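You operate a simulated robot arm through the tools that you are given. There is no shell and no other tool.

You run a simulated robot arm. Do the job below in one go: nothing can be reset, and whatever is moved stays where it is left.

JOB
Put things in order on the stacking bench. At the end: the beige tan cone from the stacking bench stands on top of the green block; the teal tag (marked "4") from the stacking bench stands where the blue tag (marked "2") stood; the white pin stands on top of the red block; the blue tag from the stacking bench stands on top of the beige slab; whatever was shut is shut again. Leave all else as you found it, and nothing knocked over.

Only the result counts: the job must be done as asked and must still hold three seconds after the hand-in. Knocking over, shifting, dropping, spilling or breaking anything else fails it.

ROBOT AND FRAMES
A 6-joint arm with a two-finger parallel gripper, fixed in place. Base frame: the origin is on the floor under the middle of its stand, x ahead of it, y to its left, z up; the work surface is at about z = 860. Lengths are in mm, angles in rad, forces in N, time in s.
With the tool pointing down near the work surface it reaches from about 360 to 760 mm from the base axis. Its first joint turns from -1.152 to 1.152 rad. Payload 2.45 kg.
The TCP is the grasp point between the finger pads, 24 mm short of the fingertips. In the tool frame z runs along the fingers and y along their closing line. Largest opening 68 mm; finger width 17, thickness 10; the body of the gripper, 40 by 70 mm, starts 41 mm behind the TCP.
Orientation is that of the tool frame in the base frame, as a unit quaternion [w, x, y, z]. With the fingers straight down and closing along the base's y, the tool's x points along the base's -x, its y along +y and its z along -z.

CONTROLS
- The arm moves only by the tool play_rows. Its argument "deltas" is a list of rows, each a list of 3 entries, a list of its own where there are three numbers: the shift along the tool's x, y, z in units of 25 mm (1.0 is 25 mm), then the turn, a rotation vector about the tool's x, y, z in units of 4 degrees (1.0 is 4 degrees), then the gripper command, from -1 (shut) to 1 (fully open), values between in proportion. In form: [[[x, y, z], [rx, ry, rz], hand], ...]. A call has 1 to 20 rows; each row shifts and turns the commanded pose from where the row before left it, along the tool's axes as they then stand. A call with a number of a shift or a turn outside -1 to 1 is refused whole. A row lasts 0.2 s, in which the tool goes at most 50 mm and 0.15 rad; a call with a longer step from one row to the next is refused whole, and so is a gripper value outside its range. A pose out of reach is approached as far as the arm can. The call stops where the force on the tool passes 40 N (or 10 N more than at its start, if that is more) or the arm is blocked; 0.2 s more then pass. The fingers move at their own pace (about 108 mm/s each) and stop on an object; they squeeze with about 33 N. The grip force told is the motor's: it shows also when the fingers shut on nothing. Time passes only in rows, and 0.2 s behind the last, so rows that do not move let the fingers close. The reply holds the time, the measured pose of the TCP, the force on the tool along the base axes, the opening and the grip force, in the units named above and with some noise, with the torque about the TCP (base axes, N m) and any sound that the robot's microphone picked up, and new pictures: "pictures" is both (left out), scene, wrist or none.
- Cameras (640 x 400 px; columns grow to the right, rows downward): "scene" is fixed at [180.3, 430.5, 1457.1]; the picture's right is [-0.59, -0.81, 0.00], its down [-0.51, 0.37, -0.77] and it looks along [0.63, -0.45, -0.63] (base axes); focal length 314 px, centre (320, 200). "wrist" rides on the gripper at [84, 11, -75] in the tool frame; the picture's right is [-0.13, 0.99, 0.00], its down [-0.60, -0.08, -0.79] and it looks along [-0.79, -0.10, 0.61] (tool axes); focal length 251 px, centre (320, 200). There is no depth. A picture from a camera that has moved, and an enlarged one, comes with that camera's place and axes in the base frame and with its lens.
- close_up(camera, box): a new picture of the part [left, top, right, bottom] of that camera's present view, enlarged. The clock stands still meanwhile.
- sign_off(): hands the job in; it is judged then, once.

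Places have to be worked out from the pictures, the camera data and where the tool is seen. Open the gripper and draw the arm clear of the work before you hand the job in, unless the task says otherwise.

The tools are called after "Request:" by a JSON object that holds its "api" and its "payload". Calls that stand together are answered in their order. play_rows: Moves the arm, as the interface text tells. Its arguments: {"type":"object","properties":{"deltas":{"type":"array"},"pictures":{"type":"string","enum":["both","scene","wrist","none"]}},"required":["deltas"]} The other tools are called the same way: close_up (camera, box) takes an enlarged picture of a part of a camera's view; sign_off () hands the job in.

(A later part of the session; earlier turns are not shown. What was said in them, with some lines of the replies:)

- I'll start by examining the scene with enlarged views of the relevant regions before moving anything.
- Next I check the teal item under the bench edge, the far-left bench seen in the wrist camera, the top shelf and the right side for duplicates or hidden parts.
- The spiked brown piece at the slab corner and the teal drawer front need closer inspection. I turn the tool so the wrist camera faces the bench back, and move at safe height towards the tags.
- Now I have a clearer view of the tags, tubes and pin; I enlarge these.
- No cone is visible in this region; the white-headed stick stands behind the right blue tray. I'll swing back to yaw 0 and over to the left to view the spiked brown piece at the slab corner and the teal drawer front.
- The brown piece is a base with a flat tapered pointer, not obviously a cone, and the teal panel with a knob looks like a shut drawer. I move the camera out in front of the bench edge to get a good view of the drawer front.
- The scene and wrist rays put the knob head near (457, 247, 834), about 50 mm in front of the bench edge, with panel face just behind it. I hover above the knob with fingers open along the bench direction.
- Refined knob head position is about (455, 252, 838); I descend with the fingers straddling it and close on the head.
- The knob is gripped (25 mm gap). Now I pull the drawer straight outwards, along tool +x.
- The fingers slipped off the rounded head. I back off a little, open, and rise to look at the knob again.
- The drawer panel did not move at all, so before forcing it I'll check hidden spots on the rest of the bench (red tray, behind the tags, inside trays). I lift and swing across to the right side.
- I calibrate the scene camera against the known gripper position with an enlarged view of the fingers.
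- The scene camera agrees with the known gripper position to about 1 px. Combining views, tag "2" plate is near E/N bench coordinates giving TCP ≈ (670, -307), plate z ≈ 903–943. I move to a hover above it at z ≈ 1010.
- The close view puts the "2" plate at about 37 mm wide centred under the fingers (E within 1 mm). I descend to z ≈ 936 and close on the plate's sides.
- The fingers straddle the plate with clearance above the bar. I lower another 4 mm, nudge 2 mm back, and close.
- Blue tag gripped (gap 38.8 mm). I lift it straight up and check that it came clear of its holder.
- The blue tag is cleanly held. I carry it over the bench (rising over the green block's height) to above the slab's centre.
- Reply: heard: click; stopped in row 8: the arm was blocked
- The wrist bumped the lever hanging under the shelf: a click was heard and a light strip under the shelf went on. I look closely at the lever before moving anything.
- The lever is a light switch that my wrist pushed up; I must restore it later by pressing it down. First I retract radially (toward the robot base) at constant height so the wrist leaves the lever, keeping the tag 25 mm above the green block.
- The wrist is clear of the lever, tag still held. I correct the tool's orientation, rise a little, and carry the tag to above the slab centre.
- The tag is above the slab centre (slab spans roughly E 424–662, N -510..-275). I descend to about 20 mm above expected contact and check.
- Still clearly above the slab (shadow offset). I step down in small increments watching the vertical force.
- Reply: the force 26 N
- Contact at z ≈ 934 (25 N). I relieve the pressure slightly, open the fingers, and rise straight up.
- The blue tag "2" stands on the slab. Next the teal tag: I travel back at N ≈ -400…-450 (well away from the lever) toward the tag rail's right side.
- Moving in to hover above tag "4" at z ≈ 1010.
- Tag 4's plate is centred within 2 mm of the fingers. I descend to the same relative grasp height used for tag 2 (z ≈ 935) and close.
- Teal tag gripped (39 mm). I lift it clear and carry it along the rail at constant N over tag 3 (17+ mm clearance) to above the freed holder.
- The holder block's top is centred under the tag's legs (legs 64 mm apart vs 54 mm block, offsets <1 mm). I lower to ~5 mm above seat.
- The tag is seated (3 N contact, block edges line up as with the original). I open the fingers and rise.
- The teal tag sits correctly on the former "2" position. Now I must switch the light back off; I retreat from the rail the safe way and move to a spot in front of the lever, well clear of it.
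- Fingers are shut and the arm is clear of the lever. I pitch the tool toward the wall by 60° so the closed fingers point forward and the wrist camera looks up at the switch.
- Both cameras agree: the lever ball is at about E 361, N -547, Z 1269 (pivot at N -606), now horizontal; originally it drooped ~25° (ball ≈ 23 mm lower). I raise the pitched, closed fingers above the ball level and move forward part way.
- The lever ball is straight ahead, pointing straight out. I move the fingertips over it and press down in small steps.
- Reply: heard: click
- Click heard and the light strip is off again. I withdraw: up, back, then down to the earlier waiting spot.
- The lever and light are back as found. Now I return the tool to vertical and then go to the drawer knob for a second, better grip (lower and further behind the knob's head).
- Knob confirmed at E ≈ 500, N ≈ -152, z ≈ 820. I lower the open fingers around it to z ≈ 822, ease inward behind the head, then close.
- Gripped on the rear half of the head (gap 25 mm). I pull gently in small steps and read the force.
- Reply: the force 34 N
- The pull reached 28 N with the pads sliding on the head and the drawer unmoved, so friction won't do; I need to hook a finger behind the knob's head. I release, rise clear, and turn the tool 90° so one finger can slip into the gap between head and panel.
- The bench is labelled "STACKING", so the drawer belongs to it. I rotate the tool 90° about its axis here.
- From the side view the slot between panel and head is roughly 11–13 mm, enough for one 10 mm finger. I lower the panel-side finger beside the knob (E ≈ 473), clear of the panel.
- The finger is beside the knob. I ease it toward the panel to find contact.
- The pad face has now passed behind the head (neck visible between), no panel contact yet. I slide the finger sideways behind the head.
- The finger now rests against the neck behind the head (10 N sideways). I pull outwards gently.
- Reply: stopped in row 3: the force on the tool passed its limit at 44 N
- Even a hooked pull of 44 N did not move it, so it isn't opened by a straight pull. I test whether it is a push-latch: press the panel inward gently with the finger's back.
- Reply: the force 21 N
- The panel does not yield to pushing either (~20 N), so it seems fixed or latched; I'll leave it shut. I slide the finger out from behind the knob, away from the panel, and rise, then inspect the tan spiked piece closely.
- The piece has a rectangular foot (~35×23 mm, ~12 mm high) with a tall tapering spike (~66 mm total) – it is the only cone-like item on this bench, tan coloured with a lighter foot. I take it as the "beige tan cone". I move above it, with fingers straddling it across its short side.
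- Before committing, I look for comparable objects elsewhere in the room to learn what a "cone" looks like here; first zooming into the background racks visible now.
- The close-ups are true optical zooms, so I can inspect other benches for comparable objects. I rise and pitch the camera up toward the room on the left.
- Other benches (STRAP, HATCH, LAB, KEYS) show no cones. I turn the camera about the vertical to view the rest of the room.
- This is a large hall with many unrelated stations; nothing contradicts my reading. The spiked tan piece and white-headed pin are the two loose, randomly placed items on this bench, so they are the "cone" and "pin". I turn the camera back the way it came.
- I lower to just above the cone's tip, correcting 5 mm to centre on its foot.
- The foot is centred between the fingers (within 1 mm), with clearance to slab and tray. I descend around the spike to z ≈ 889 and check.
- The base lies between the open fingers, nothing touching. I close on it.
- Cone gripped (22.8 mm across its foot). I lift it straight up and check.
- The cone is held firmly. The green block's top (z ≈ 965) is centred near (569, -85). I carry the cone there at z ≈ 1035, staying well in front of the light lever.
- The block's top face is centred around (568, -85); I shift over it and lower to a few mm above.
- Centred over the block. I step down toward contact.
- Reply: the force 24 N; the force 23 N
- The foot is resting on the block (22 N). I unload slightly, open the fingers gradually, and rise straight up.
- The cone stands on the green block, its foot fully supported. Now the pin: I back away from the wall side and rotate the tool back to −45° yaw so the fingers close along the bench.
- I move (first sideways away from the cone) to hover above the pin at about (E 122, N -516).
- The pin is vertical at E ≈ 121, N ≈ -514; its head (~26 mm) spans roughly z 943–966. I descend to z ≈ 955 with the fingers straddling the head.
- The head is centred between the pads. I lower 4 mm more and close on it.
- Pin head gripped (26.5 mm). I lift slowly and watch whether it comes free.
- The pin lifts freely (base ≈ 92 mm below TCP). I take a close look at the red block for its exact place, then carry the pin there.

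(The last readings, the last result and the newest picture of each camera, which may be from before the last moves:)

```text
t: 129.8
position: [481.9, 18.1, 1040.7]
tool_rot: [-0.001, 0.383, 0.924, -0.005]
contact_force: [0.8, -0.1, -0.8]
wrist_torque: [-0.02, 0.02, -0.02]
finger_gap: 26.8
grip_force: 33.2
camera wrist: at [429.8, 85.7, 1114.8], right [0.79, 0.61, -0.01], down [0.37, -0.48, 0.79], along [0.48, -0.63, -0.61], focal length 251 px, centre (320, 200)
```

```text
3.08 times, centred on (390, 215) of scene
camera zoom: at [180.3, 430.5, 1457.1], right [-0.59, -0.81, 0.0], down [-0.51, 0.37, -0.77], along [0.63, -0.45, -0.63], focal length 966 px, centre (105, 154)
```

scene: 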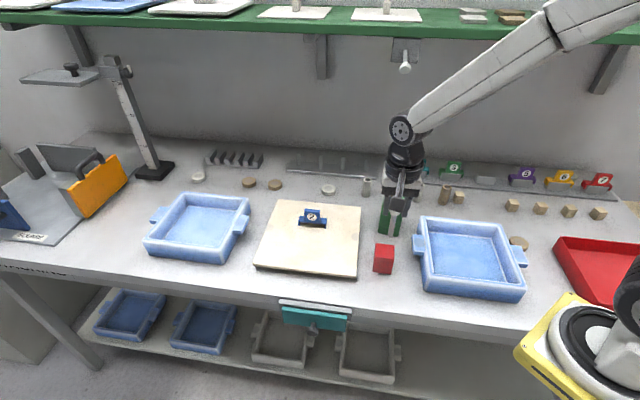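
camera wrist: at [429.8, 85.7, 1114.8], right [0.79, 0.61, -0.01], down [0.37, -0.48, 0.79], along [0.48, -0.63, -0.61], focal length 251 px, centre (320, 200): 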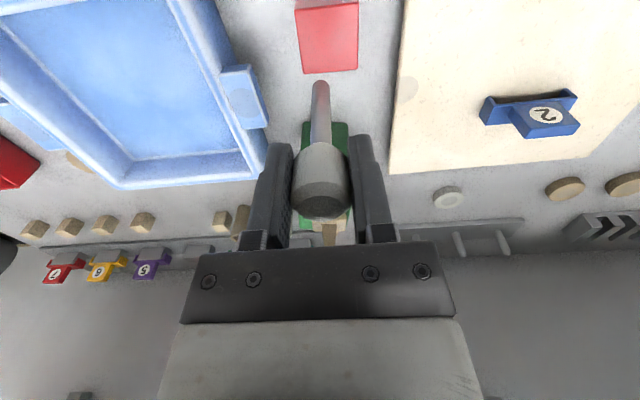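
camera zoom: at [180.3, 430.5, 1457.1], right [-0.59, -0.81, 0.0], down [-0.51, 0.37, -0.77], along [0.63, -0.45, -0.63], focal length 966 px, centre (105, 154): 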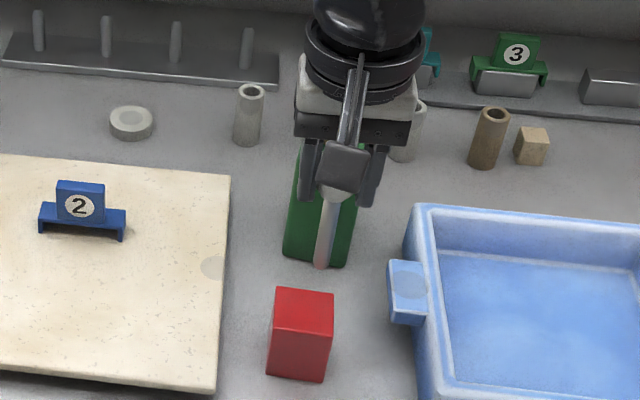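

The red block's top is at z ≈ 913, centred near E 361.7, N -319.8; the pin's foot is about 9 mm short of it in both directions. I correct and lower to ~6 mm above.

Request:
{"api": "play_rows", "payload": {"deltas": [[[0.35, 0.32, 0], [0, 0, 0], -1], [[0, 0, 0.4], [0, 0, 0], -1], [[0, 0, 0.4], [0, 0, 0], -1], [[0, 0, 0.36], [0, 0, 0], -1], [[0, 0, 0], [0, 0, 0], -1]], "pictures": "both"}}

Request:
{"api": "close_up", "payload": {"camera": "wrist", "box": [240, 0, 400, 160]}}

Request:
{"api": "close_up", "payload": {"camera": "scene", "box": [350, 200, 420, 280]}}

```text
t: 131.1
position: [480.7, 28.8, 1012.2]
tool_rot: [-0.001, 0.384, 0.923, -0.004]
contact_force: [-1.4, 0.4, -0.6]
wrist_torque: [0.01, 0.03, -0.04]
finger_gap: 26.7
grip_force: 33.0
camera wrist: at [429.6, 97.6, 1085.0], right [0.79, 0.61, -0.01], down [0.37, -0.48, 0.79], along [0.48, -0.63, -0.61], focal length 251 px, centre (320, 200)
```

scene: 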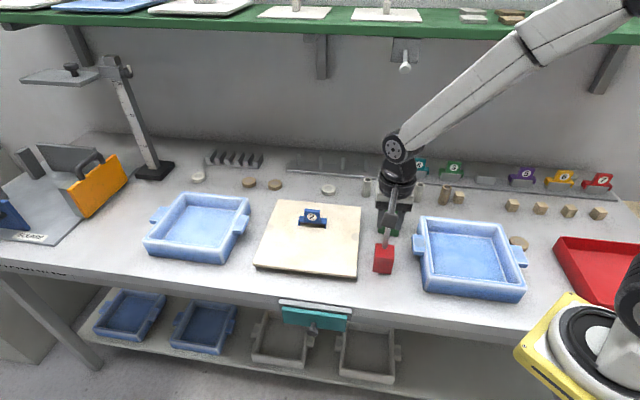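
wrist: 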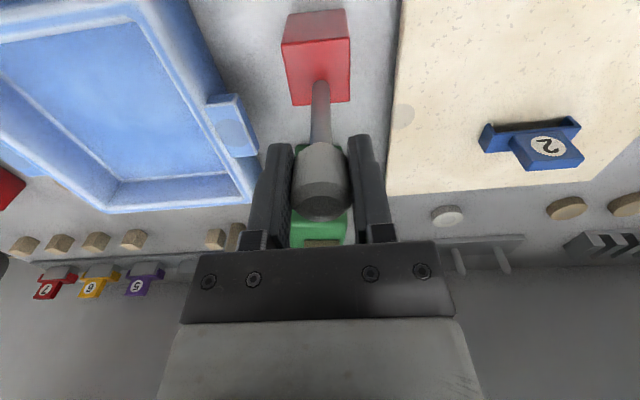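

```text
2.50 times, centred on (320, 80) of wrist
camera zoom: at [429.6, 97.6, 1085.0], right [0.79, 0.61, -0.01], down [0.37, -0.48, 0.79], along [0.48, -0.63, -0.61], focal length 629 px, centre (320, 500)
```

zoom: 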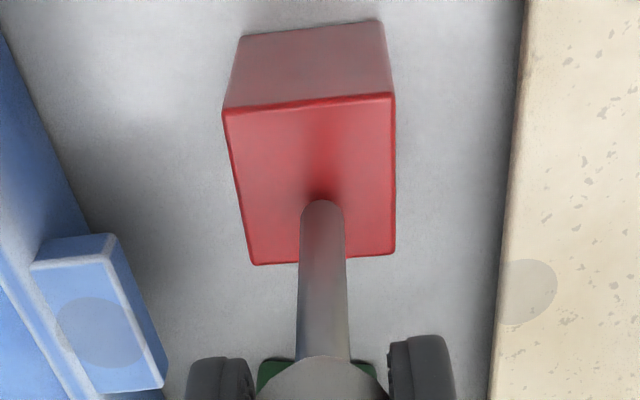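

```text
5.00 times, centred on (385, 240) of scene
camera zoom: at [180.3, 430.5, 1457.1], right [-0.59, -0.81, 0.0], down [-0.51, 0.37, -0.77], along [0.63, -0.45, -0.63], focal length 1570 px, centre (-5, 0)
```

zoom: 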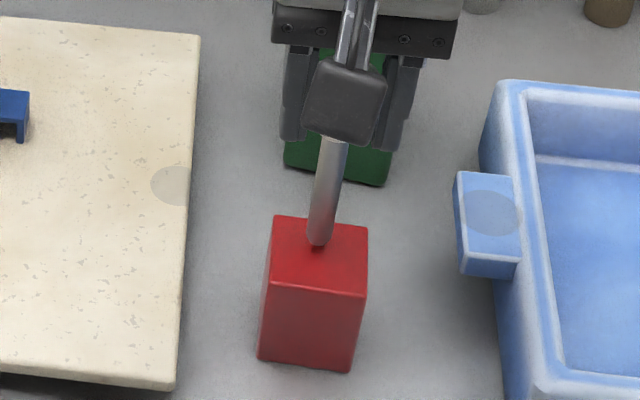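

The foot is about 7 mm above the block's centre. I lower in small steps until light contact.

Request:
{"api": "play_rows", "payload": {"deltas": [[[0, 0, 0.16], [0, 0, 0], -1], [[0, 0, 0.06], [0, 0, 0], -1]], "pictures": "none"}}

Request:
{"api": "play_rows", "payload": {"deltas": [[[0, 0, 0.05], [0, 0, 0], -1]], "pictures": "none"}}

Request:
{"api": "play_rows", "payload": {"deltas": [[[0, 0, 0.04], [0, 0, 0], -1]], "pictures": "wrist"}}

```text
t: 131.7
position: [481.2, 30.3, 1006.2]
tool_rot: [-0.001, 0.383, 0.924, -0.005]
contact_force: [-2.4, 0.7, 9.9]
wrist_torque: [0.0, 0.26, -0.05]
finger_gap: 26.6
grip_force: 32.9
```

```text
t: 132.1
position: [481.2, 31.5, 1005.8]
tool_rot: [0.0, 0.383, 0.924, -0.003]
contact_force: [-2.6, 0.4, 21.4]
wrist_torque: [0.02, 0.21, 0.0]
finger_gap: 26.8
grip_force: 32.8
```

```text
t: 132.4
position: [482.8, 29.5, 1005.3]
tool_rot: [0.001, 0.384, 0.923, -0.002]
contact_force: [0.1, -0.6, 23.5]
wrist_torque: [-0.17, 0.02, 0.01]
finger_gap: 26.9
grip_force: 33.1
camera wrist: at [430.1, 97.8, 1077.6], right [0.79, 0.61, -0.01], down [0.37, -0.48, 0.8], along [0.48, -0.63, -0.61], focal length 251 px, centre (320, 200)
```

wrist: 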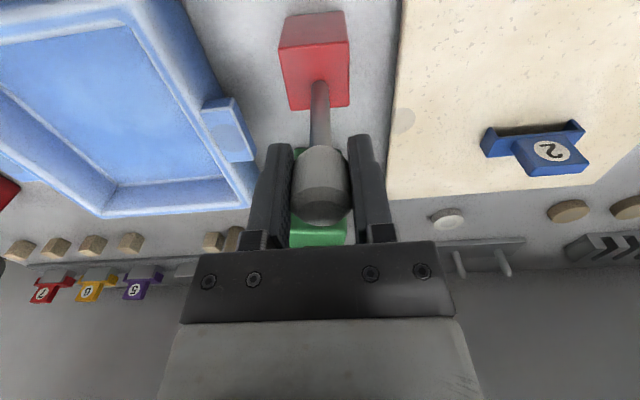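

Contact made; I relax the downward force before releasing and check.

Request:
{"api": "play_rows", "payload": {"deltas": [[[0, 0, -0.03], [0, 0, 0], -1], [[0, 0, 0], [0, 0, 0], -1]], "pictures": "both"}}

Request:
{"api": "close_up", "payload": {"camera": "scene", "box": [350, 180, 420, 280]}}

Request:
{"api": "close_up", "payload": {"camera": "wrist", "box": [240, 0, 400, 160]}}

```text
t: 133.1
position: [481.7, 31.1, 1003.6]
tool_rot: [-0.001, 0.383, 0.924, -0.004]
contact_force: [3.7, -0.8, 8.4]
wrist_torque: [-0.13, -0.35, 0.0]
finger_gap: 26.9
grip_force: 32.9
camera wrist: at [429.7, 97.6, 1077.8], right [0.79, 0.61, -0.01], down [0.37, -0.48, 0.79], along [0.48, -0.63, -0.61], focal length 251 px, centre (320, 200)
```

scene: 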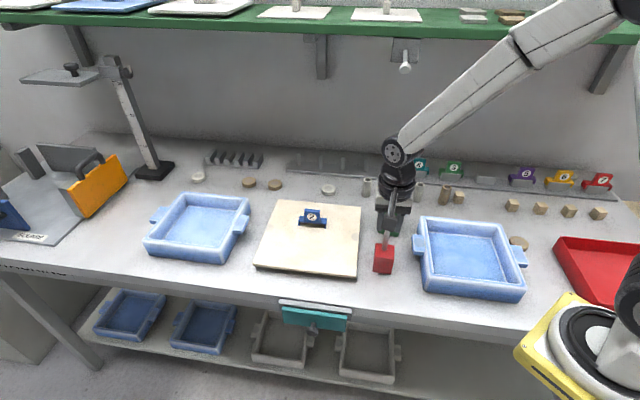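
wrist: 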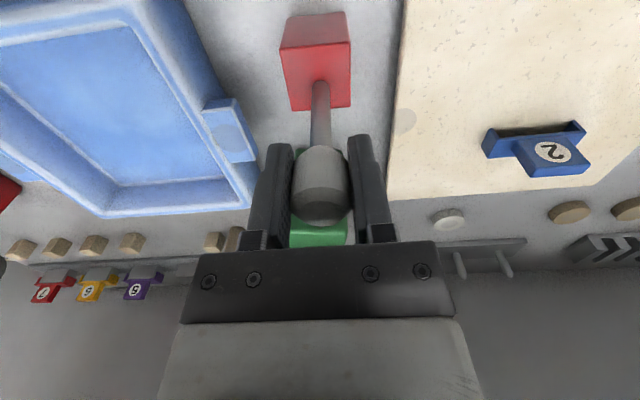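

```text
4.00 times, centred on (385, 230) of scene
camera zoom: at [180.3, 430.5, 1457.2], right [-0.59, -0.81, 0.0], down [-0.51, 0.37, -0.77], along [0.63, -0.45, -0.63], focal length 1256 px, centre (60, 80)
```

zoom: 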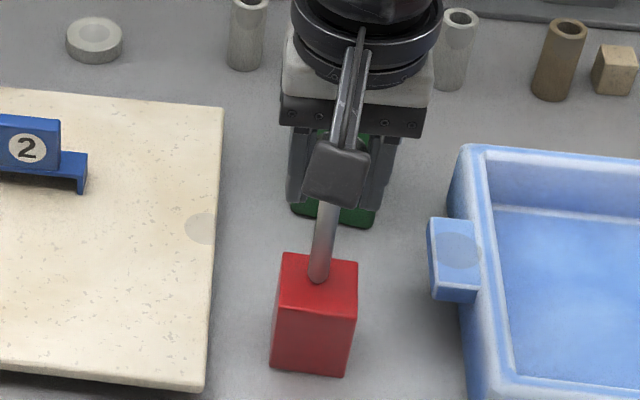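

```text
2.50 times, centred on (320, 80) of wrist
camera zoom: at [429.7, 97.6, 1077.8], right [0.79, 0.61, -0.01], down [0.37, -0.48, 0.79], along [0.48, -0.63, -0.61], focal length 629 px, centre (320, 500)
```

zoom: 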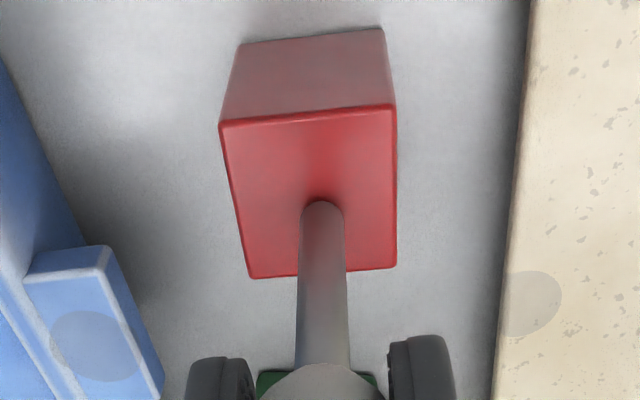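

The pin stands upright at the block's centre with light contact. I open the fingers slowly and check before withdrawing.

Request:
{"api": "play_rows", "payload": {"deltas": [[[0, 0, -0.01], [0, 0, 0], -0.18], [[0, 0, 0], [0, 0, 0], -0.1], [[0, 0, 0], [0, 0, 0], 0.2], [[0, 0, 0], [0, 0, 0], 0.7], [[0, 0, 0], [0, 0, 0], 1]], "pictures": "both"}}

Request:
{"api": "close_up", "payload": {"camera": "wrist", "box": [220, 0, 420, 240]}}

Request:
{"api": "close_up", "payload": {"camera": "scene", "box": [350, 180, 420, 280]}}

```text
t: 134.2
position: [482.1, 30.6, 1004.8]
tool_rot: [-0.001, 0.383, 0.924, -0.003]
contact_force: [-0.3, 0.5, 0.4]
wrist_torque: [0.0, 0.0, -0.01]
finger_gap: 68.1
grip_force: 0.1
camera wrist: at [430.1, 97.0, 1078.3], right [0.79, 0.61, -0.01], down [0.37, -0.48, 0.79], along [0.48, -0.63, -0.61], focal length 251 px, centre (320, 200)
```

scene: 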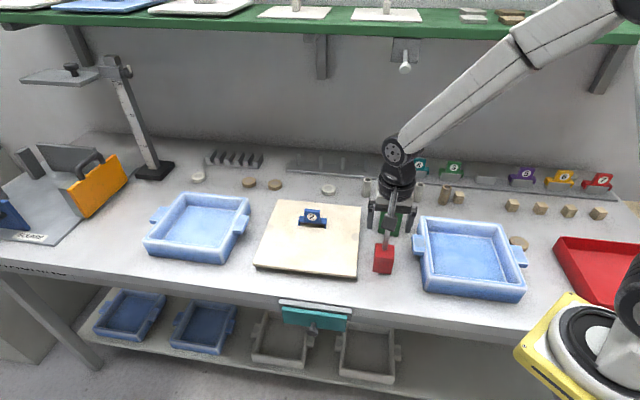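
wrist: 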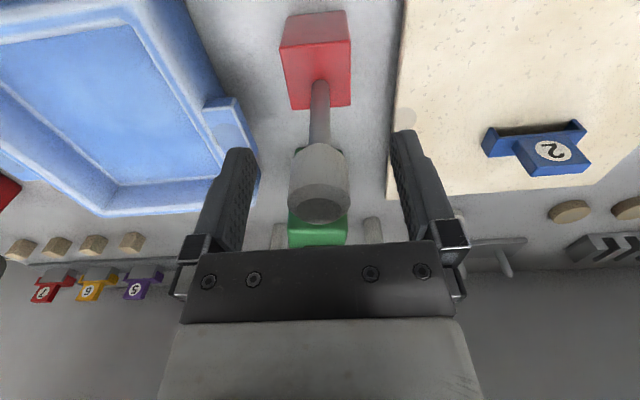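

```text
1.67 times, centred on (320, 120) of wrist
camera zoom: at [430.1, 97.0, 1078.3], right [0.79, 0.61, -0.01], down [0.37, -0.48, 0.79], along [0.48, -0.63, -0.61], focal length 419 px, centre (320, 333)
```

zoom: 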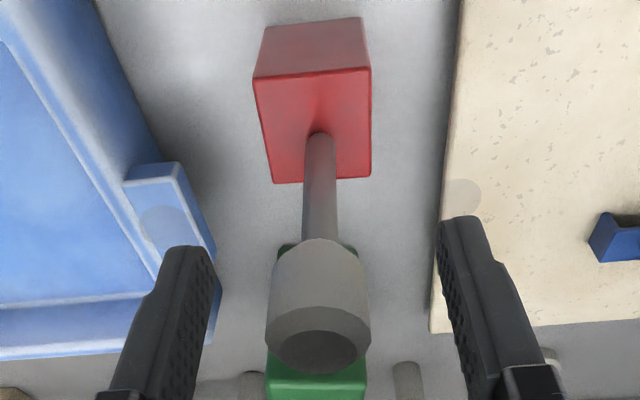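

```text
4.00 times, centred on (385, 230) of scene
camera zoom: at [180.3, 430.5, 1457.1], right [-0.59, -0.81, 0.0], down [-0.51, 0.37, -0.77], along [0.63, -0.45, -0.63], focal length 1256 px, centre (60, 80)
```

zoom: 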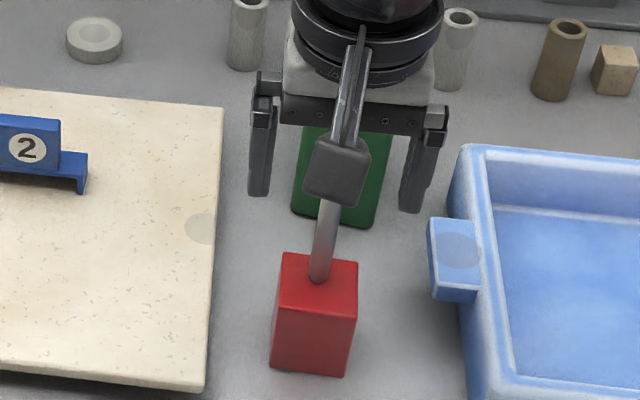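

The pin stands on its own. I raise the hand straight up and away.

Request:
{"api": "play_rows", "payload": {"deltas": [[[0, 0, -0.3], [0, 0, 0], 1], [[0, 0, -0.5], [0, 0, 0], 1], [[0, 0, -0.8], [0, 0, 0], 1], [[0, 0, -1], [0, 0, 0], 1], [[0, 0, -1], [0, 0, 0], 1], [[0.6, 0, -1], [0, 0, 0], 1], [[1, 0, 0], [0, 0, 0], 1], [[1, 0, 0], [0, 0, 0], 1]], "pictures": "both"}}

Request:
{"api": "close_up", "payload": {"camera": "wrist", "box": [220, 0, 420, 240]}}

Request:
{"api": "close_up", "payload": {"camera": "scene", "box": [350, 150, 430, 280]}}

```text
t: 136.1
position: [435.6, 76.9, 1119.2]
tool_rot: [0.0, 0.383, 0.924, -0.005]
contact_force: [0.4, -0.2, -1.0]
wrist_torque: [0.01, 0.02, 0.0]
finger_gap: 68.0
grip_force: 0.0
camera wrist: at [383.6, 143.0, 1192.9], right [0.79, 0.61, -0.01], down [0.37, -0.48, 0.79], along [0.48, -0.63, -0.61], focal length 251 px, centre (320, 200)
```

scene: 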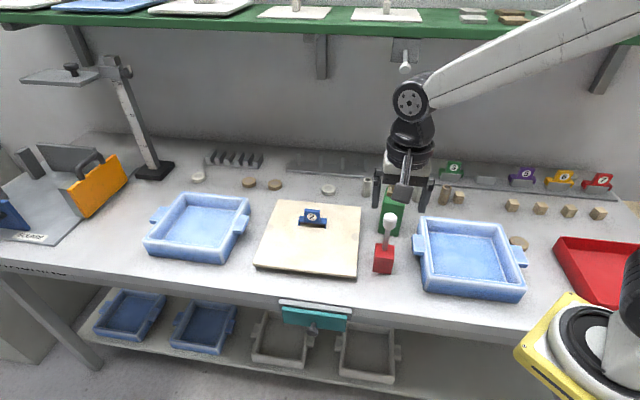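
wrist: 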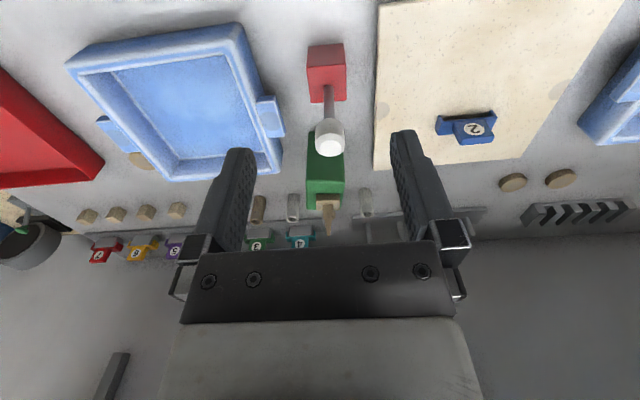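

```text
1.67 times, centred on (320, 120) of wrist
camera zoom: at [383.6, 143.0, 1192.9], right [0.79, 0.61, -0.01], down [0.37, -0.48, 0.79], along [0.48, -0.63, -0.61], focal length 419 px, centre (320, 333)
```

zoom: 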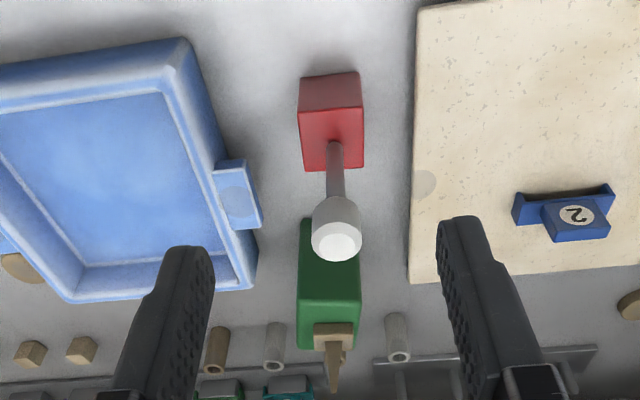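

```text
3.08 times, centred on (390, 215) of scene
camera zoom: at [180.3, 430.5, 1457.1], right [-0.59, -0.81, 0.0], down [-0.51, 0.37, -0.77], along [0.63, -0.45, -0.63], focal length 966 px, centre (105, 154)
```

zoom: 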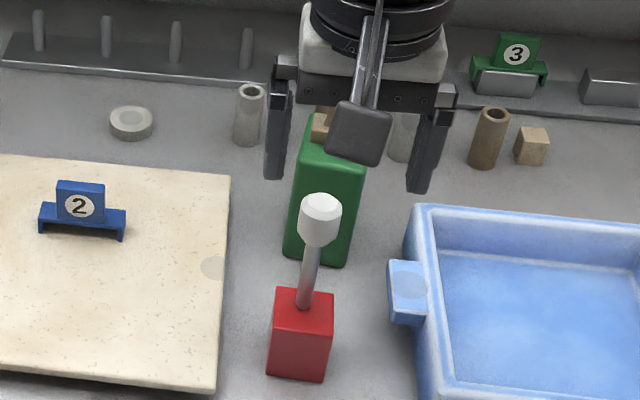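

All four placements look right. I enlarge the final arrangement once more, including the drawer, lever and cone colours, for verification.

Request:
{"api": "close_up", "payload": {"camera": "wrist", "box": [290, 170, 370, 240]}}

Request:
{"api": "close_up", "payload": {"camera": "wrist", "box": [60, 170, 260, 270]}}

Request:
{"api": "close_up", "payload": {"camera": "wrist", "box": [480, 120, 640, 250]}}

Request:
{"api": "close_up", "payload": {"camera": "scene", "box": [180, 140, 400, 240]}}

```text
5.71 times, centred on (330, 205) of wrist
camera zoom: at [383.6, 143.0, 1192.9], right [0.79, 0.61, -0.01], down [0.37, -0.48, 0.79], along [0.48, -0.63, -0.61], focal length 1437 px, centre (263, 171)
```

zoom: 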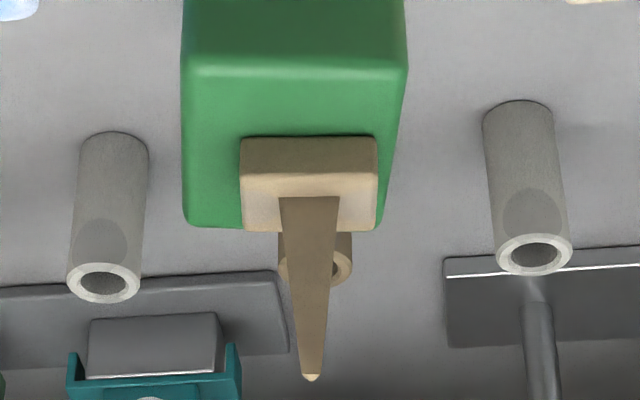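

```text
3.20 times, centred on (160, 220) of wrist
camera zoom: at [383.6, 143.0, 1192.9], right [0.79, 0.61, -0.01], down [0.37, -0.48, 0.79], along [0.48, -0.63, -0.61], focal length 805 px, centre (832, 136)
```

zoom: 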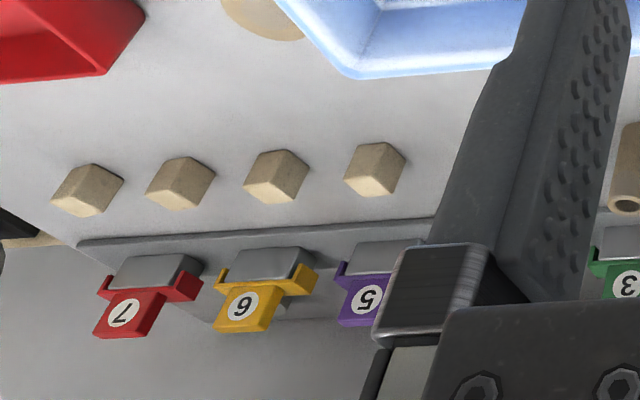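

```text
3.08 times, centred on (560, 185) of wrist
camera zoom: at [383.6, 143.0, 1192.9], right [0.79, 0.61, -0.01], down [0.37, -0.48, 0.79], along [0.48, -0.63, -0.61], focal length 774 px, centre (-418, 246)
```

zoom: 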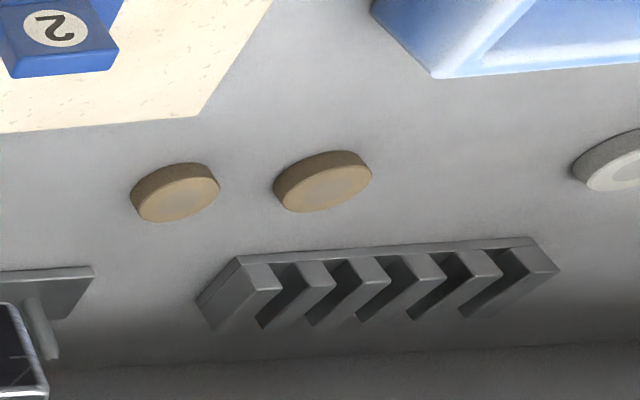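

```text
2.91 times, centred on (290, 190) of scene
camera zoom: at [180.3, 430.5, 1457.1], right [-0.59, -0.81, 0.0], down [-0.51, 0.37, -0.77], along [0.63, -0.45, -0.63], focal length 914 px, centre (407, 229)
```

zoom: 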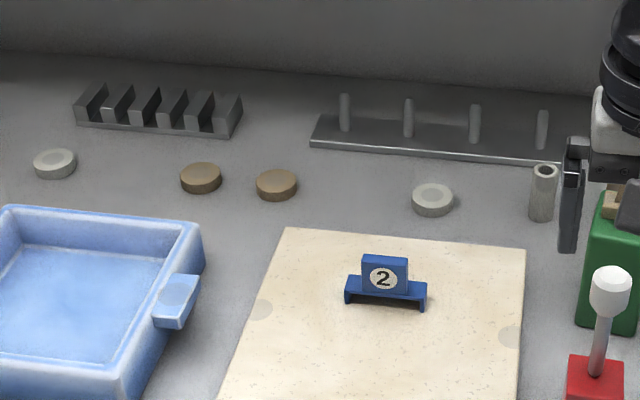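

In good light the cone is clearly beige-tan, and its foot lies entirely on the green block. The lever and drawer are as found. I draw the arm further up and back, and let time pass to confirm everything is stable.

Request:
{"api": "play_rows", "payload": {"deltas": [[[0.5, 0, -1], [0, 0, 0], 1], [[0.5, 0, -1], [0, 0, 0], 1], [[0.3, 0, -0.5], [0, 0, 0], 1], [[0, 0, 0], [0, 0, 0], 1], [[0, 0, 0], [0, 0, 0], 1], [[0, 0, 0], [0, 0, 0], 1], [[0, 0, 0], [0, 0, 0], 1], [[0, 0, 0], [0, 0, 0], 1], [[0, 0, 0], [0, 0, 0], 1], [[0, 0, 0], [0, 0, 0], 1], [[0, 0, 0], [0, 0, 0], 1], [[0, 0, 0], [0, 0, 0], 1], [[0, 0, 0], [0, 0, 0], 1], [[0, 0, 0], [0, 0, 0], 1]], "pictures": "both"}}

Request:
{"api": "close_up", "payload": {"camera": "scene", "box": [340, 140, 520, 280]}}

Request:
{"api": "close_up", "payload": {"camera": "scene", "box": [180, 180, 400, 350]}}

Request:
{"api": "close_up", "payload": {"camera": "scene", "box": [240, 0, 500, 100]}}

```text
t: 139.1
position: [411.8, 101.5, 1180.9]
tool_rot: [0.0, 0.383, 0.924, -0.004]
contact_force: [0.1, 0.0, 0.6]
wrist_torque: [0.03, -0.01, -0.01]
finger_gap: 67.8
grip_force: 0.1
camera wrist: at [360.6, 167.9, 1254.4], right [0.79, 0.61, -0.01], down [0.37, -0.48, 0.79], along [0.48, -0.63, -0.61], focal length 251 px, centre (320, 200)
```

scene: 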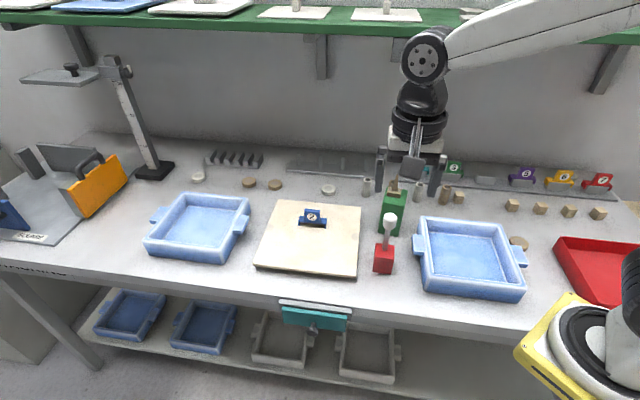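
wrist: 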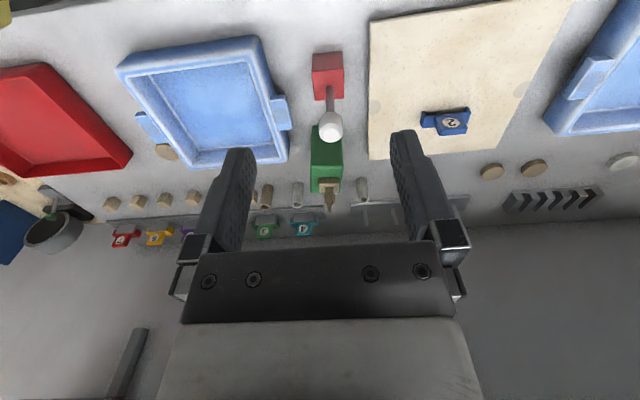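

```text
2.86 times, centred on (430, 210) of scene
camera zoom: at [180.3, 430.5, 1457.1], right [-0.59, -0.81, 0.0], down [-0.51, 0.37, -0.77], along [0.63, -0.45, -0.63], focal length 897 px, centre (6, 171)
```

zoom: 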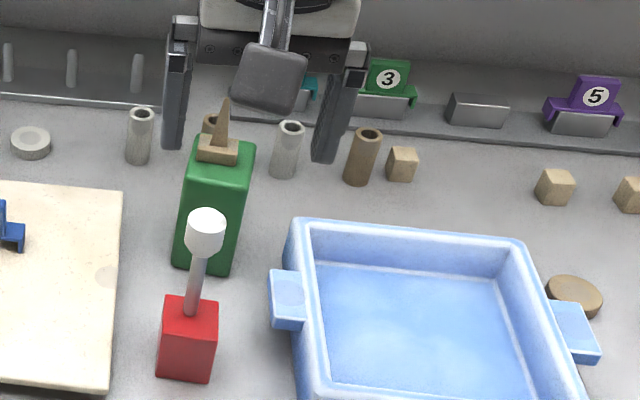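

```text
2.35 times, centred on (290, 265) of scene
camera zoom: at [180.3, 430.5, 1457.1], right [-0.59, -0.81, 0.0], down [-0.51, 0.37, -0.77], along [0.63, -0.45, -0.63], focal length 739 px, centre (391, 47)
```

zoom: 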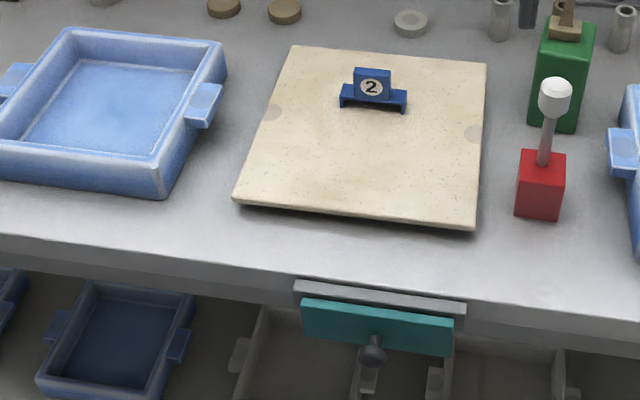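

```text
2.46 times, centred on (370, 50) of scene
camera zoom: at [180.3, 430.5, 1457.1], right [-0.59, -0.81, 0.0], down [-0.51, 0.37, -0.77], along [0.63, -0.45, -0.63], focal length 773 px, centre (197, 569)
```

zoom: 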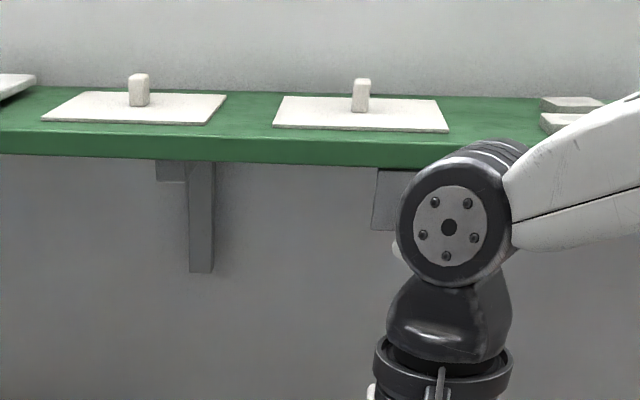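

Everything is stable: blue "2" stands on the slab, teal "4" on the former "2" holder, the white pin on the red block and the beige-tan cone on the green block. The light is off, the drawer shut, and the arm clear with the gripper open. Handing in.

Request:
{"api": "sign_off", "payload": {}}

```text
The job is handed in.
```

The four pieces are in place and I have handed the job in. In the last pictures, about 3 s after I drew the arm clear, everything was standing still.

- **Blue tag "2":** stands near the middle of the beige slab.
- **Teal tag "4":** sits on the holder where the blue tag stood.
- **White pin:** stands upright near the centre of the red block.
- **Beige tan cone:** stands on the green block, about 5 mm off centre. Its foot is fully on the top, with only a few millimetres to spare on one side.

Three things you should know:

- **Which piece is the cone:** I took the tan piece with the rectangular foot and tapering spike, the only cone-like item I could see. If another cone is shut in the drawer, I used the wrong piece.
- **The drawer:** I tried to open the teal drawer to check inside. It did not move under pulls of up to 44 N or a push of about 20 N. It is shut, as I found it.
- **The light switch:** while I was carrying the blue tag, my wrist bumped the lever under the shelf and switched the shelf light on. I pushed the lever back; a picture taken then showed the light off and the lever where it was at the start.

I saw nothing else knocked over or shifted.
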